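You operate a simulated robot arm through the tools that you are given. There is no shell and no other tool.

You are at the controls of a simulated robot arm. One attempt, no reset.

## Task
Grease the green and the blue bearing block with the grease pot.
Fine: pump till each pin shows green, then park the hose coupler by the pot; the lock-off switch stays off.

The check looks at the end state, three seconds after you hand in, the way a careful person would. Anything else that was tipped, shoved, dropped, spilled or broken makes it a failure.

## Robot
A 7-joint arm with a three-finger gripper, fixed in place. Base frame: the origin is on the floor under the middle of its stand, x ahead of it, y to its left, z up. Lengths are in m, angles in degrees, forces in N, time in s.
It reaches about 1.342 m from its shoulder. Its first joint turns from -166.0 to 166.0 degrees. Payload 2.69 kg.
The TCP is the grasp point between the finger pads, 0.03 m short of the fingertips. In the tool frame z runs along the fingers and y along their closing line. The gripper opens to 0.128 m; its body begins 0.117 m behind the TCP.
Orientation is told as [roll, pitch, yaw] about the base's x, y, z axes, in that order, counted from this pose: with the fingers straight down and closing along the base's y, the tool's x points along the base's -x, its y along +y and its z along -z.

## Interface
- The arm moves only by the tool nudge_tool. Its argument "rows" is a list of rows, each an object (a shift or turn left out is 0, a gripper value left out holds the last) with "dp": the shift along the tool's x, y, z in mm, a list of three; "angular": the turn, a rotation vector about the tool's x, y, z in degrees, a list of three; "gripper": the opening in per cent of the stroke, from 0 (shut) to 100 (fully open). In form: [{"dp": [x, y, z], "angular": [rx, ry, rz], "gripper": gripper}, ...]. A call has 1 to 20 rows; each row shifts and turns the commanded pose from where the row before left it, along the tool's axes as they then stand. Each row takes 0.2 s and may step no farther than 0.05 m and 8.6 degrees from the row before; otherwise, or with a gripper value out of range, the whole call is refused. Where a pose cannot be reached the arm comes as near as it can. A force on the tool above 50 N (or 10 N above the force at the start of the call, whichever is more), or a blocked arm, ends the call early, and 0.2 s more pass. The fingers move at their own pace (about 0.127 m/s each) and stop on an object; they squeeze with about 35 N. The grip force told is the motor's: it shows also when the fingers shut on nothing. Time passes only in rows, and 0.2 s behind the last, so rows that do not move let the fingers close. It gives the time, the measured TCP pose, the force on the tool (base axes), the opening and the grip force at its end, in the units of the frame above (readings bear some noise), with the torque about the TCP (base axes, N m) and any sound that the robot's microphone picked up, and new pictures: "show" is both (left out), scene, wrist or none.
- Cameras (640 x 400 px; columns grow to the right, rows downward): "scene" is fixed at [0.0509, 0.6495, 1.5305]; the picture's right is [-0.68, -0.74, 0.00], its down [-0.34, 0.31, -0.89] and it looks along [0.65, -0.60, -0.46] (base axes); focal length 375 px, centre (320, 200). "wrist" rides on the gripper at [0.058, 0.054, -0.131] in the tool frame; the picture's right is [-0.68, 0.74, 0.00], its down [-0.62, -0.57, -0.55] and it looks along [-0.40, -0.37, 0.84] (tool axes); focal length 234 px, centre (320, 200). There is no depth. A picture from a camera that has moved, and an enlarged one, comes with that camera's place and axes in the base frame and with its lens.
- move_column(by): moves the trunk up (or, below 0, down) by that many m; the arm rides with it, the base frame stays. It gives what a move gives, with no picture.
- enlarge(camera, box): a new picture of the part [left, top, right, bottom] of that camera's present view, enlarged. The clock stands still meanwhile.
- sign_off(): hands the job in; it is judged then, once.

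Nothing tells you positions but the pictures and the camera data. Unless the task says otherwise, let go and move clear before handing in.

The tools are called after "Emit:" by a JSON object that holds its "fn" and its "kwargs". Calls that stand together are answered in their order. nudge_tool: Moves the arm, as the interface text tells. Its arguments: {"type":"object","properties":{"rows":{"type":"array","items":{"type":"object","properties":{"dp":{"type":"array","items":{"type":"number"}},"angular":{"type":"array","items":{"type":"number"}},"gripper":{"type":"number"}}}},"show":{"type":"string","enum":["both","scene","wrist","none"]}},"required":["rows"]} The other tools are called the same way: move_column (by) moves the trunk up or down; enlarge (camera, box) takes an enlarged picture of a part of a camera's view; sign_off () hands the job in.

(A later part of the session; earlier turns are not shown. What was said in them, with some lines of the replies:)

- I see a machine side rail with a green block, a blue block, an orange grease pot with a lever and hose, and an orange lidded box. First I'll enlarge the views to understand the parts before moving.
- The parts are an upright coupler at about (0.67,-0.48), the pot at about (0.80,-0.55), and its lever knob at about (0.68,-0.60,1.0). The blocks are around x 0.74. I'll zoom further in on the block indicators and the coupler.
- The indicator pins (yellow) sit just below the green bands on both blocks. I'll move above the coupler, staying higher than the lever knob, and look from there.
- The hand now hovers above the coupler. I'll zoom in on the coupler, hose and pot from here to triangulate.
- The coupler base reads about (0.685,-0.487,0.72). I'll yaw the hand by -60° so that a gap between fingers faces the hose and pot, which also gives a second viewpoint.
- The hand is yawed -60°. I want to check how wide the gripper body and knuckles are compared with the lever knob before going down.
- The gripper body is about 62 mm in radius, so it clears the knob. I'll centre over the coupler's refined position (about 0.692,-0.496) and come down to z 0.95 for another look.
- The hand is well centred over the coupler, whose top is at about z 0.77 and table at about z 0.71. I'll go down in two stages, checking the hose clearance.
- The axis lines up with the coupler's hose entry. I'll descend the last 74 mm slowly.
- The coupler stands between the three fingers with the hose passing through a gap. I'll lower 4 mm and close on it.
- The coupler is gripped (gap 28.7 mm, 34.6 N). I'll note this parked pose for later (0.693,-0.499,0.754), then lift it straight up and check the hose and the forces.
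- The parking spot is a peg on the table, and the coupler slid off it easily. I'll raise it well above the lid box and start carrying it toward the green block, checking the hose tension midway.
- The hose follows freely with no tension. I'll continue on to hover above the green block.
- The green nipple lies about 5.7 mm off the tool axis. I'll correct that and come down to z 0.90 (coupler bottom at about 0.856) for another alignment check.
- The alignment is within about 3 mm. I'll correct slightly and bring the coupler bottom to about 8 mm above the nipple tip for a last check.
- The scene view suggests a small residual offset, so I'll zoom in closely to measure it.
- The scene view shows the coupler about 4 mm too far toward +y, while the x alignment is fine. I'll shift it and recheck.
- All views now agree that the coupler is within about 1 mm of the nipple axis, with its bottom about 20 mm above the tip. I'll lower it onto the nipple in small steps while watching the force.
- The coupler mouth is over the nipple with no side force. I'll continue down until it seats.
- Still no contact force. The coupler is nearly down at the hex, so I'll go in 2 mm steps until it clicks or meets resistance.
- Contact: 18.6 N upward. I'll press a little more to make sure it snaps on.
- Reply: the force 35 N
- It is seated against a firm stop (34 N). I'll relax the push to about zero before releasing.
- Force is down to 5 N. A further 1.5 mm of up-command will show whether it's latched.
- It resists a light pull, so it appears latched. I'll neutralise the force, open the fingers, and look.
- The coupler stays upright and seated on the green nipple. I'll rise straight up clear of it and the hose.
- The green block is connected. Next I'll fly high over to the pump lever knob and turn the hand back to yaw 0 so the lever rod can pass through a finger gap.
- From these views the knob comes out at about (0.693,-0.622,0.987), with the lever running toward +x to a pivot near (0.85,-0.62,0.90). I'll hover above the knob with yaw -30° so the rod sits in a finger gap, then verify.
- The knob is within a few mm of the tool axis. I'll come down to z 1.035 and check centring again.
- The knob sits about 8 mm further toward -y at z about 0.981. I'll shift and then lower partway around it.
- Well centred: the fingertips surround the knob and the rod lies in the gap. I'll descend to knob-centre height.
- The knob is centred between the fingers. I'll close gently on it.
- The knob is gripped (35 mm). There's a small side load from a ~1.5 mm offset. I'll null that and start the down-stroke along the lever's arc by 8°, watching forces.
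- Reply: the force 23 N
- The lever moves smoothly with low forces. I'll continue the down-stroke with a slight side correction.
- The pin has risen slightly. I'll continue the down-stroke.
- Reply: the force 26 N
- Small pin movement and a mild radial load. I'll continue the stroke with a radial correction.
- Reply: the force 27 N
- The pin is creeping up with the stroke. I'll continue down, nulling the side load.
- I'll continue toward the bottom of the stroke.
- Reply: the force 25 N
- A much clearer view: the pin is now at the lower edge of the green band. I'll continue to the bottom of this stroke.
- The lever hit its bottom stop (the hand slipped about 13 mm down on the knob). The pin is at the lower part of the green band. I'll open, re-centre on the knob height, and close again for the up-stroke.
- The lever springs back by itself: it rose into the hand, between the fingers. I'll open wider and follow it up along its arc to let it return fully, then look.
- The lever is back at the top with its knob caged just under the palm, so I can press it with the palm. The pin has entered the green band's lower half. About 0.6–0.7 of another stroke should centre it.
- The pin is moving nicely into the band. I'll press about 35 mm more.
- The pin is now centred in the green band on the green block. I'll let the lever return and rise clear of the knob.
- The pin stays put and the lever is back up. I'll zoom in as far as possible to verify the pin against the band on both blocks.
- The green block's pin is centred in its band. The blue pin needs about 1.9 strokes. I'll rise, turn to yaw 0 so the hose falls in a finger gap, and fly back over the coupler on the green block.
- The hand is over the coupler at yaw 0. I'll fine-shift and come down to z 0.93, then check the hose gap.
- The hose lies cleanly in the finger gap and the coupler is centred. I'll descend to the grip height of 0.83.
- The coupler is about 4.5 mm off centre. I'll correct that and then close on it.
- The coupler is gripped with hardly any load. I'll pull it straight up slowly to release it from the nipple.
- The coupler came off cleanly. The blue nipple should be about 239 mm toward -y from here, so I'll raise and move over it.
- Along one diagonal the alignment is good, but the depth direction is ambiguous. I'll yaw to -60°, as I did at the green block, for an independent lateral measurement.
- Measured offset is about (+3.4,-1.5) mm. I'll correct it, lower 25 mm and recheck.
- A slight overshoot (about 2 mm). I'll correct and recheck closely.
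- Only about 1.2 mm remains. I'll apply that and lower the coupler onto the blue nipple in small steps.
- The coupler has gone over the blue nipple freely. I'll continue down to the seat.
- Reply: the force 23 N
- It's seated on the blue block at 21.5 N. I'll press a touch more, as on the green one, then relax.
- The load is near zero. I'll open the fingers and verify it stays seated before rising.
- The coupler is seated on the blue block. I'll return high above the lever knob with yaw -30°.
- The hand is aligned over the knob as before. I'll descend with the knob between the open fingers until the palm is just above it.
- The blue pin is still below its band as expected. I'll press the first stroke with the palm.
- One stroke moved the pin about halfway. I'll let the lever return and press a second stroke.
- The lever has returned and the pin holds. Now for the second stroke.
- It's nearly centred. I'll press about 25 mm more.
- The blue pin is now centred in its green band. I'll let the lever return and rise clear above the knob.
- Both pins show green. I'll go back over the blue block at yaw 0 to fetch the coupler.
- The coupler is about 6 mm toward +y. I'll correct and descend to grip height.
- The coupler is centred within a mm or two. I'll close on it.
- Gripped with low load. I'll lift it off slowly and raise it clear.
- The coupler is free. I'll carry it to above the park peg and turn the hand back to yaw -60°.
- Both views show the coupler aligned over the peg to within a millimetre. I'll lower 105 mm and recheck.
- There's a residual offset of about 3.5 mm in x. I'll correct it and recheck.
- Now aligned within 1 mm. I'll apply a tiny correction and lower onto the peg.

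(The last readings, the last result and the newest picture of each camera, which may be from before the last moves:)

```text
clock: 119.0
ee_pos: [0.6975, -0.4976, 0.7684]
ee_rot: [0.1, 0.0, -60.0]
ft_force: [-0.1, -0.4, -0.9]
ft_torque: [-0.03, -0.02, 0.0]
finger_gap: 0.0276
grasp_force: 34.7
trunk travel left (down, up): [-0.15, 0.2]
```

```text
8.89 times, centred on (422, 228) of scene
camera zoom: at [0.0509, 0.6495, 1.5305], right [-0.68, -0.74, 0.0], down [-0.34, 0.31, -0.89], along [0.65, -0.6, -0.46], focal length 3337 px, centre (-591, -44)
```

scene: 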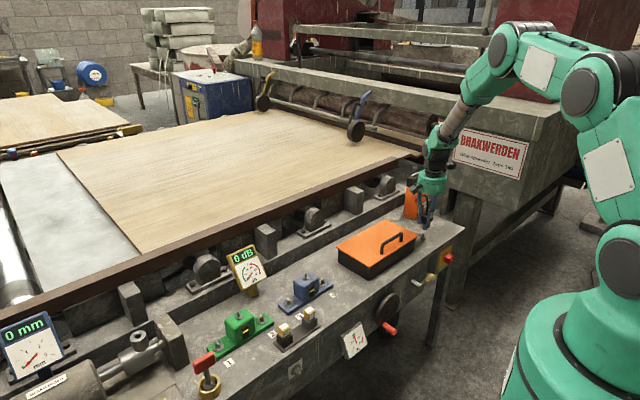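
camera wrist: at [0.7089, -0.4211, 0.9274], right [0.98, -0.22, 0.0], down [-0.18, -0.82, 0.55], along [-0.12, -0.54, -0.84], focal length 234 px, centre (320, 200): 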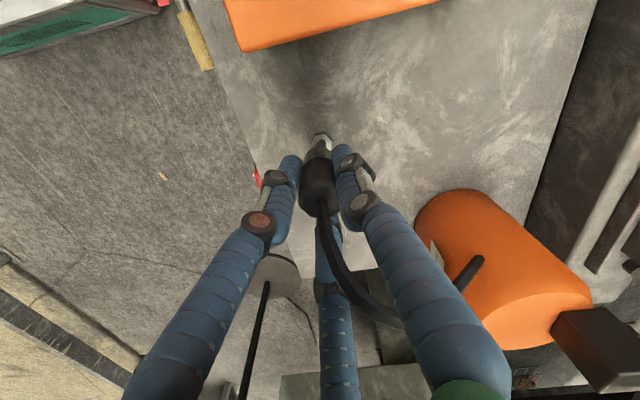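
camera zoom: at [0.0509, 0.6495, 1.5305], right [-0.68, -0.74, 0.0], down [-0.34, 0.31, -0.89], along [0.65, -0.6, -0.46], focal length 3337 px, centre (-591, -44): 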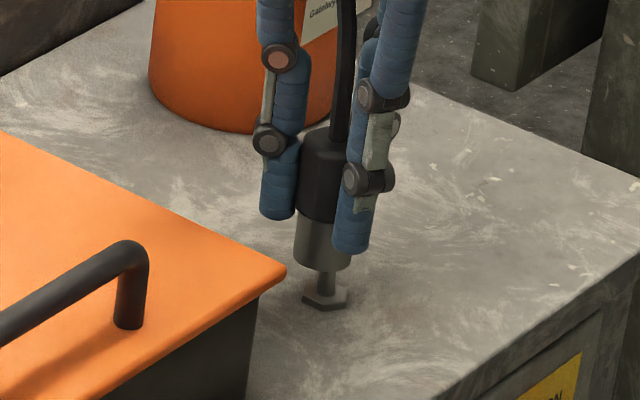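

The coupler is around the peg but about 3 mm off centre (the arm drifted while descending). I'll correct before seating.

Emit:
{"fn": "nudge_tool", "kwargs": {"rows": [{"dp": [-0.4, -2.9, 0]}, {}, {}, {}], "show": "none"}}

Emit:
{"fn": "enlarge", "kwargs": {"camera": "wrist", "box": [280, 110, 360, 190]}}

Emit:
{"fn": "enlarge", "kwargs": {"camera": "scene", "box": [400, 205, 445, 250]}}

```text
clock: 120.0
ee_pos: [0.695, -0.5019, 0.7701]
ee_rot: [0.0, 0.0, -60.0]
ft_force: [1.1, 0.2, -0.5]
ft_torque: [0.01, 0.01, -0.01]
finger_gap: 0.0274
grasp_force: 34.4
trunk travel left (down, up): [-0.15, 0.2]
```

```text
5.00 times, centred on (320, 150) of wrist
camera zoom: at [0.7116, -0.4245, 0.8998], right [0.98, -0.22, 0.0], down [-0.18, -0.82, 0.55], along [-0.12, -0.54, -0.84], focal length 1171 px, centre (320, 450)
```

zoom: 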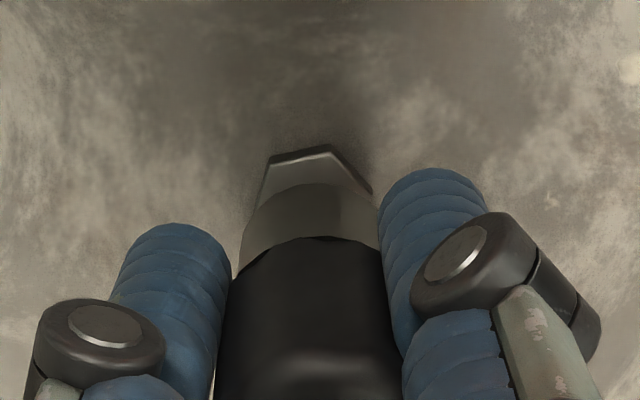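

```text
8.89 times, centred on (422, 228) of scene
camera zoom: at [0.0509, 0.6495, 1.5305], right [-0.68, -0.74, 0.0], down [-0.34, 0.31, -0.89], along [0.65, -0.6, -0.46], focal length 3337 px, centre (-591, -44)
```

zoom: 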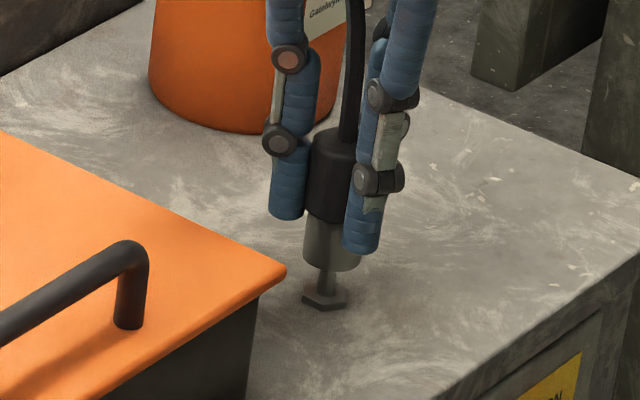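

Centred within 1 mm. I'll continue down to seat it.

Emit:
{"fn": "nudge_tool", "kwargs": {"rows": [{"dp": [0.3, 0.4, 4]}, {"dp": [0, 0, 4]}, {}, {}], "show": "none"}}

Emit:
{"fn": "enlarge", "kwargs": {"camera": "scene", "box": [400, 205, 445, 250]}}

Emit:
{"fn": "enlarge", "kwargs": {"camera": "wrist", "box": [280, 110, 360, 190]}}

```text
clock: 121.0
ee_pos: [0.6949, -0.5005, 0.7617]
ee_rot: [0.0, 0.0, -60.0]
ft_force: [0.9, -0.4, -0.2]
ft_torque: [-0.01, -0.03, -0.02]
finger_gap: 0.0276
grasp_force: 35.6
trunk travel left (down, up): [-0.15, 0.2]
```

```text
8.89 times, centred on (422, 228) of scene
camera zoom: at [0.0509, 0.6495, 1.5305], right [-0.68, -0.74, 0.0], down [-0.34, 0.31, -0.89], along [0.65, -0.6, -0.46], focal length 3337 px, centre (-591, -44)
```

zoom: 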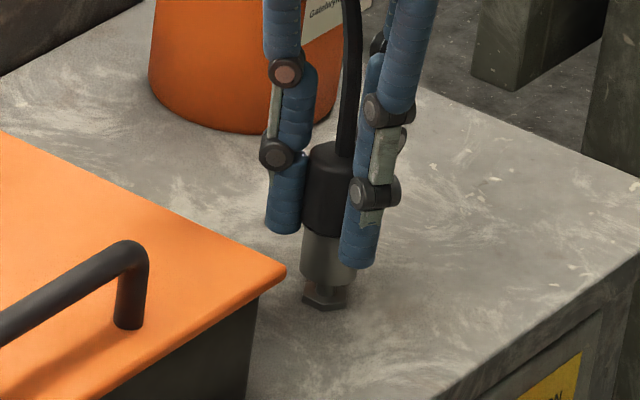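

```text
5.00 times, centred on (320, 150) of wrist
camera zoom: at [0.7118, -0.4239, 0.8927], right [0.98, -0.22, 0.0], down [-0.18, -0.82, 0.55], along [-0.12, -0.54, -0.84], focal length 1171 px, centre (320, 450)
```

zoom: 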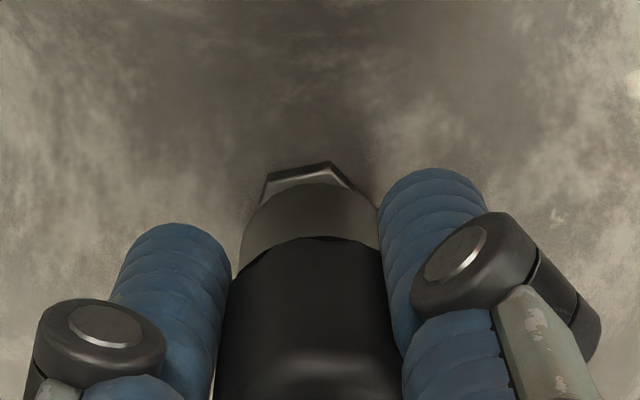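

Good. The final millimetres down to the seat come next.

Emit:
{"fn": "nudge_tool", "kwargs": {"rows": [{"dp": [0, 0, 3]}, {"dp": [0, 0, 3]}, {"dp": [0, 0, 2]}, {}, {}], "show": "none"}}

Emit:
{"fn": "enlarge", "kwargs": {"camera": "scene", "box": [400, 205, 445, 250]}}

```text
clock: 122.2
ee_pos: [0.694, -0.5001, 0.7538]
ee_rot: [0.0, -0.1, -60.1]
ft_force: [0.5, 0.5, -0.2]
ft_torque: [0.01, -0.05, 0.02]
finger_gap: 0.0277
grasp_force: 35.2
trunk travel left (down, up): [-0.15, 0.2]
```

```text
8.89 times, centred on (422, 228) of scene
camera zoom: at [0.0509, 0.6495, 1.5305], right [-0.68, -0.74, 0.0], down [-0.34, 0.31, -0.89], along [0.65, -0.6, -0.46], focal length 3337 px, centre (-591, -44)
```

zoom: 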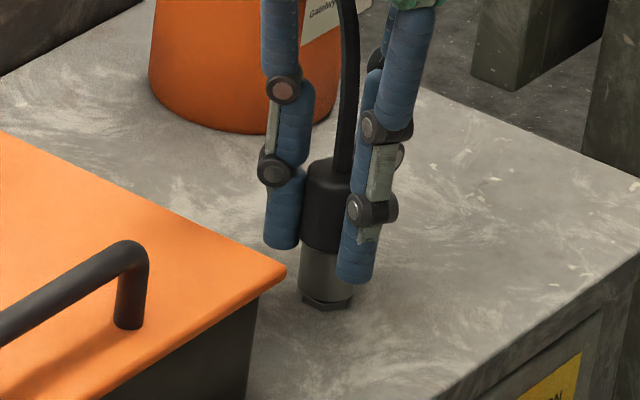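

Emit:
{"fn": "nudge_tool", "kwargs": {"rows": [{"dp": [0, 0, 2]}, {}, {}], "show": "none"}}

```text
clock: 123.0
ee_pos: [0.6947, -0.5005, 0.752]
ee_rot: [0.0, 0.0, -60.0]
ft_force: [0.6, -0.8, 1.0]
ft_torque: [-0.08, -0.09, -0.05]
finger_gap: 0.0276
grasp_force: 34.9
trunk travel left (down, up): [-0.15, 0.2]
```

Still free. Another small step down.

Emit:
{"fn": "nudge_tool", "kwargs": {"rows": [{"dp": [0, 0, 2]}, {}, {}], "show": "none"}}

Emit:
{"fn": "enlarge", "kwargs": {"camera": "scene", "box": [400, 205, 445, 250]}}

```text
clock: 123.8
ee_pos: [0.6948, -0.5006, 0.752]
ee_rot: [0.1, 0.0, -60.0]
ft_force: [-4.8, 6.0, 25.9]
ft_torque: [0.19, 0.02, 0.02]
finger_gap: 0.0279
grasp_force: 35.1
trunk travel left (down, up): [-0.15, 0.2]
```

```text
8.89 times, centred on (422, 228) of scene
camera zoom: at [0.0509, 0.6495, 1.5305], right [-0.68, -0.74, 0.0], down [-0.34, 0.31, -0.89], along [0.65, -0.6, -0.46], focal length 3337 px, centre (-591, -44)
```

zoom: 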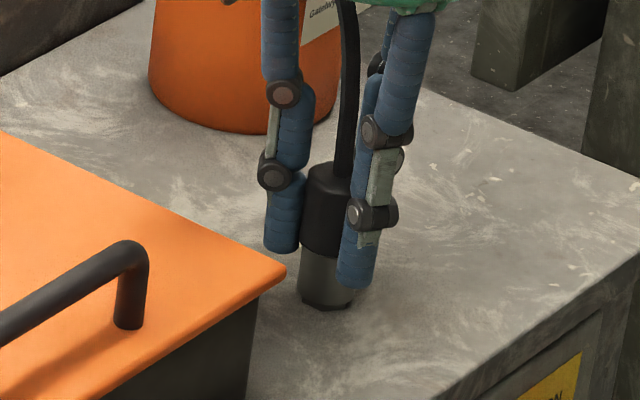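

It's seated on the park peg (26 N). I'll relax the push, then release.

Emit:
{"fn": "nudge_tool", "kwargs": {"rows": [{"dp": [0, 0, -1.5]}, {"dp": [0, 0, -1]}, {}, {}], "show": "none"}}

```text
clock: 124.8
ee_pos: [0.6935, -0.5015, 0.7518]
ee_rot: [0.0, 0.0, -60.0]
ft_force: [-1.1, -5.5, 12.6]
ft_torque: [-0.26, -0.07, -0.05]
finger_gap: 0.0274
grasp_force: 35.1
trunk travel left (down, up): [-0.15, 0.2]
```

Emit:
{"fn": "nudge_tool", "kwargs": {"rows": [{"dp": [0, 0, -1]}, {}, {}], "show": "none"}}

```text
clock: 125.6
ee_pos: [0.6945, -0.5003, 0.7515]
ee_rot: [0.0, 0.0, -60.1]
ft_force: [1.1, 0.3, 0.3]
ft_torque: [-0.02, -0.04, -0.01]
finger_gap: 0.0276
grasp_force: 35.1
trunk travel left (down, up): [-0.15, 0.2]
```

The force is zero. I'll open the fingers and look before rising.

Emit:
{"fn": "nudge_tool", "kwargs": {"rows": [{"gripper": 20}, {"gripper": 40}, {"gripper": 60}, {}, {}]}}

Emit:
{"fn": "enlarge", "kwargs": {"camera": "scene", "box": [390, 140, 470, 250]}}

Emit:
{"fn": "enlarge", "kwargs": {"camera": "wrist", "box": [220, 60, 420, 260]}}

```text
clock: 126.8
ee_pos: [0.6951, -0.5014, 0.7526]
ee_rot: [0.0, 0.0, -60.1]
ft_force: [-0.7, -0.3, -0.2]
ft_torque: [0.0, -0.01, -0.04]
finger_gap: 0.0766
grasp_force: 0.0
trunk travel left (down, up): [-0.15, 0.2]
camera wrist: at [0.712, -0.4229, 0.8836], right [0.98, -0.22, 0.0], down [-0.18, -0.82, 0.55], along [-0.12, -0.54, -0.84], focal length 234 px, centre (320, 200)
```

scene: 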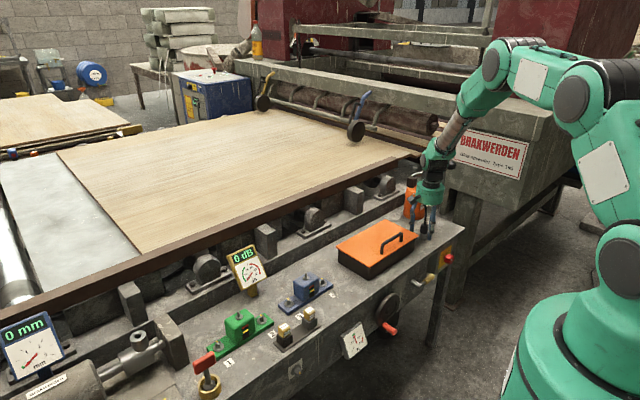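
wrist: 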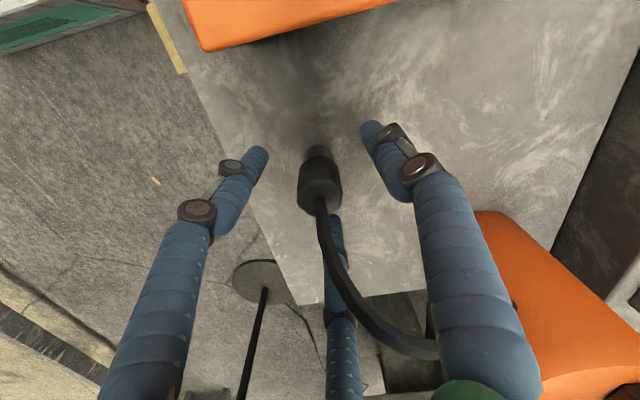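

```text
3.64 times, centred on (430, 195) of scene
camera zoom: at [0.0509, 0.6495, 1.5305], right [-0.68, -0.74, 0.0], down [-0.34, 0.31, -0.89], along [0.65, -0.6, -0.46], focal length 1365 px, centre (-80, 218)
```

zoom: 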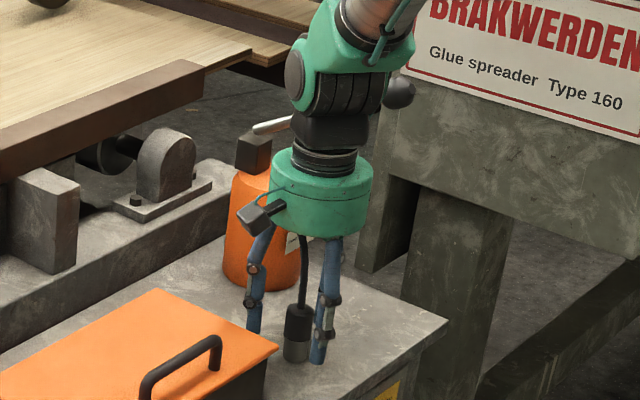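

```text
2.00 times, centred on (320, 160) of wrist
camera zoom: at [0.712, -0.4229, 0.8836], right [0.98, -0.22, 0.0], down [-0.18, -0.82, 0.55], along [-0.12, -0.54, -0.84], focal length 468 px, centre (320, 280)
```

zoom: 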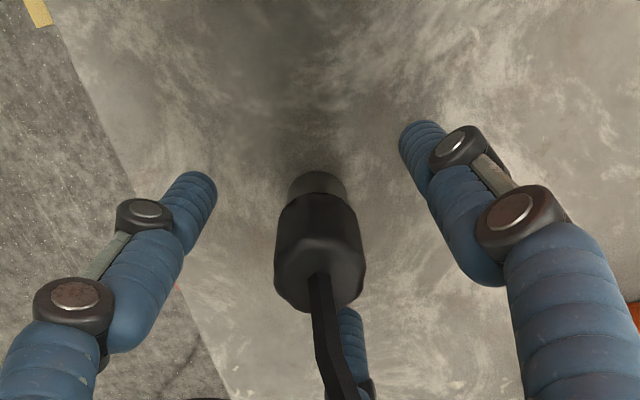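

The coupler stands upright on its peg. I'll rise straight up and clear.

Emit:
{"fn": "nudge_tool", "kwargs": {"rows": [{"dp": [0, 0, -15]}, {"dp": [0, 0, -20]}, {"dp": [0, 0, -30]}, {"dp": [0, 0, -35]}, {"dp": [0, 0, -40]}, {"dp": [0, 0, -40]}, {"dp": [0, 0, -40]}, {"dp": [0, 0, -40]}, {"dp": [0, 0, -40]}, {"dp": [0, 0, -40]}, {"dp": [40, 0, 0]}, {"dp": [40, 0, 0]}, {"dp": [40, 0, 0]}, {"dp": [40, 0, 0]}, {"dp": [40, 0, 0]}, {}]}}

Emit:
{"fn": "enlarge", "kwargs": {"camera": "scene", "box": [380, 130, 480, 270]}}

Emit:
{"fn": "enlarge", "kwargs": {"camera": "scene", "box": [304, 280, 318, 300]}}

Emit:
{"fn": "enlarge", "kwargs": {"camera": "scene", "box": [238, 322, 252, 342]}}

Emit:
{"fn": "enlarge", "kwargs": {"camera": "scene", "box": [415, 230, 465, 300]}}

Emit:
{"fn": "enlarge", "kwargs": {"camera": "scene", "box": [180, 220, 440, 400]}}

```text
clock: 130.2
ee_pos: [0.594, -0.3279, 1.0938]
ee_rot: [0.0, -0.1, -60.0]
ft_force: [-0.1, 0.6, 0.4]
ft_torque: [-0.04, -0.03, -0.01]
finger_gap: 0.0767
grasp_force: 0.1
trunk travel left (down, up): [-0.15, 0.2]
camera wrist: at [0.6108, -0.2502, 1.2237], right [0.98, -0.22, 0.0], down [-0.18, -0.82, 0.55], along [-0.12, -0.54, -0.84], focal length 234 px, centre (320, 200)
```

scene: 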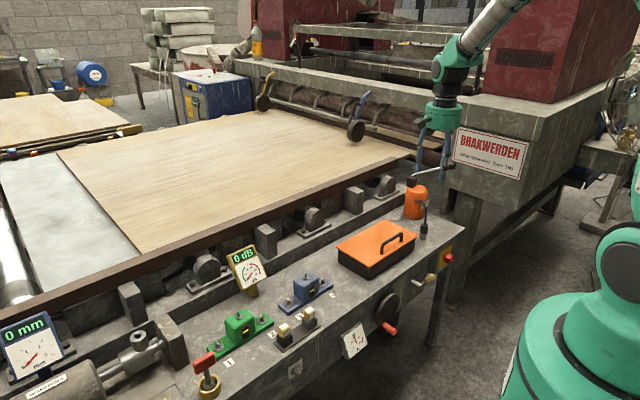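
wrist: 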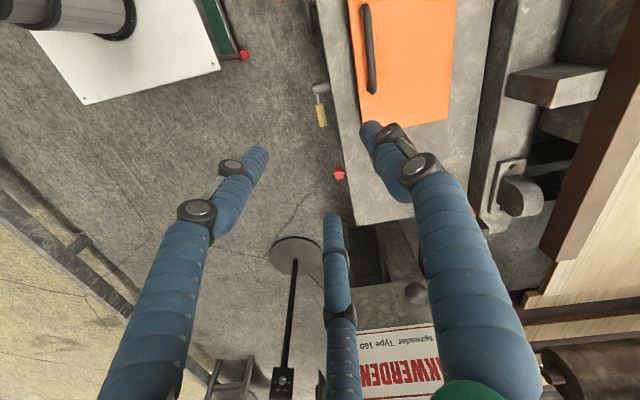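

```text
2.86 times, centred on (430, 200) of scene
camera zoom: at [0.0509, 0.6495, 1.5305], right [-0.68, -0.74, 0.0], down [-0.34, 0.31, -0.89], along [0.65, -0.6, -0.46], focal length 1073 px, centre (6, 200)
```

zoom: 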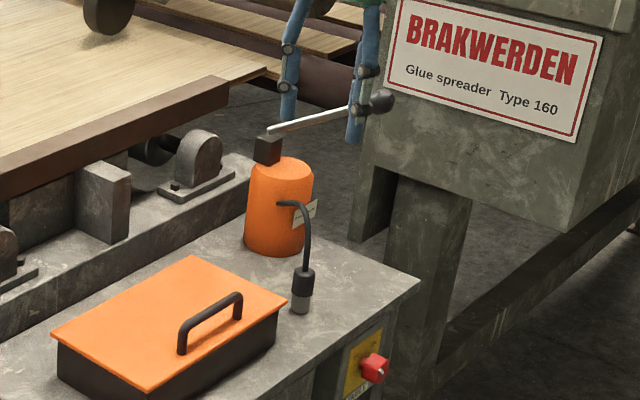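

```text
16.00 times, centred on (311, 290) of scene
camera zoom: at [0.0509, 0.6495, 1.5305], right [-0.68, -0.74, 0.0], down [-0.34, 0.31, -0.89], along [0.65, -0.6, -0.46], focal length 6007 px, centre (464, -1240)
```

zoom: 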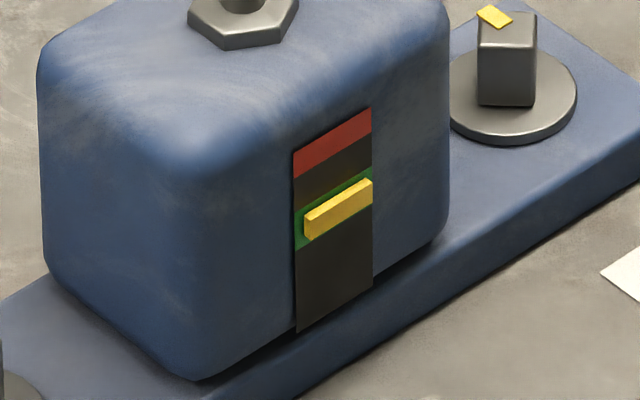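

```text
16.00 times, centred on (245, 332) of scene
camera zoom: at [0.0509, 0.6495, 1.5305], right [-0.68, -0.74, 0.0], down [-0.34, 0.31, -0.89], along [0.65, -0.6, -0.46], focal length 6007 px, centre (1520, -1912)
```

zoom: 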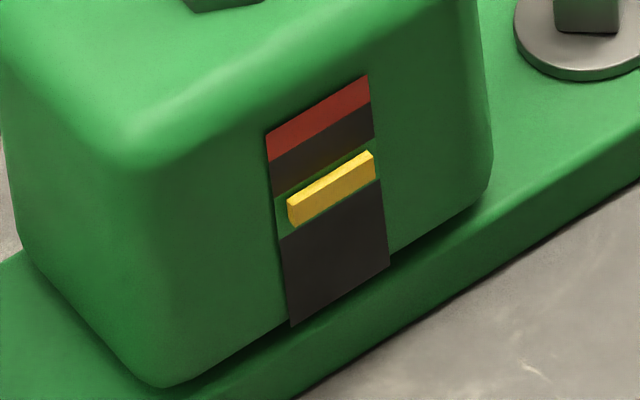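

```text
5.71 times, centred on (440, 265) of scene
camera zoom: at [0.0509, 0.6495, 1.5305], right [-0.68, -0.74, 0.0], down [-0.34, 0.31, -0.89], along [0.65, -0.6, -0.46], focal length 2145 px, centre (-366, -171)
```

zoom: 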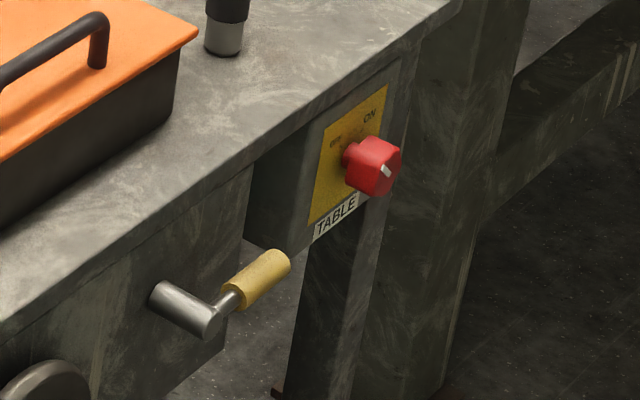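

```text
2.22 times, centred on (310, 310) of scene
camera zoom: at [0.0509, 0.6495, 1.5305], right [-0.68, -0.74, 0.0], down [-0.34, 0.31, -0.89], along [0.65, -0.6, -0.46], focal length 834 px, centre (342, -44)
```

zoom: 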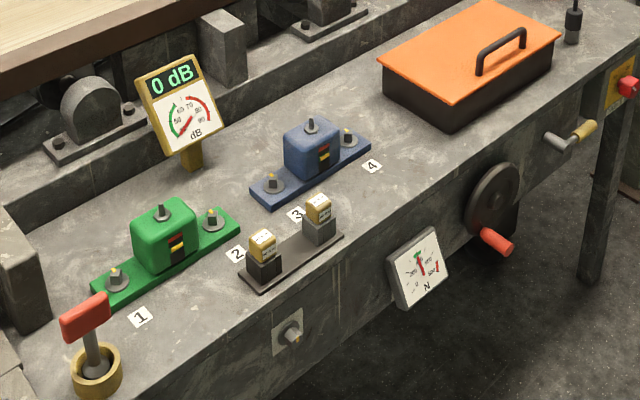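

Both pins sit centred in their green bands. The coupler is back on its peg beside the pot and the lever is up. The lock-off switch is untouched, nothing else has moved, and the arm is clear and empty-handed, so I'm handing in.

Emit:
{"fn": "sign_off", "kwargs": {}}

```text
The job is handed in.
```

The green and blue bearing blocks are both greased, and I've handed the job in. I haven't seen the check's verdict.

- **Pins:** each indicator pin sits in the middle of its green band and held there after the lever came back up. The green block took a little under two strokes and the blue block about two.
- **Coupler:** it is back upright on its peg beside the pot.
- **Lock-off switch:** I never touched it, and it looks the same as at the start.
- **Rest of the bench:** nothing looked tipped, shoved or spilled in the final pictures. The arm is empty and clear of everything.

The pump lever springs back up by itself. On the first stroke I had it gripped and let go at the bottom, so it rose into the open hand. It did no harm, and I pressed the later strokes with the palm instead.
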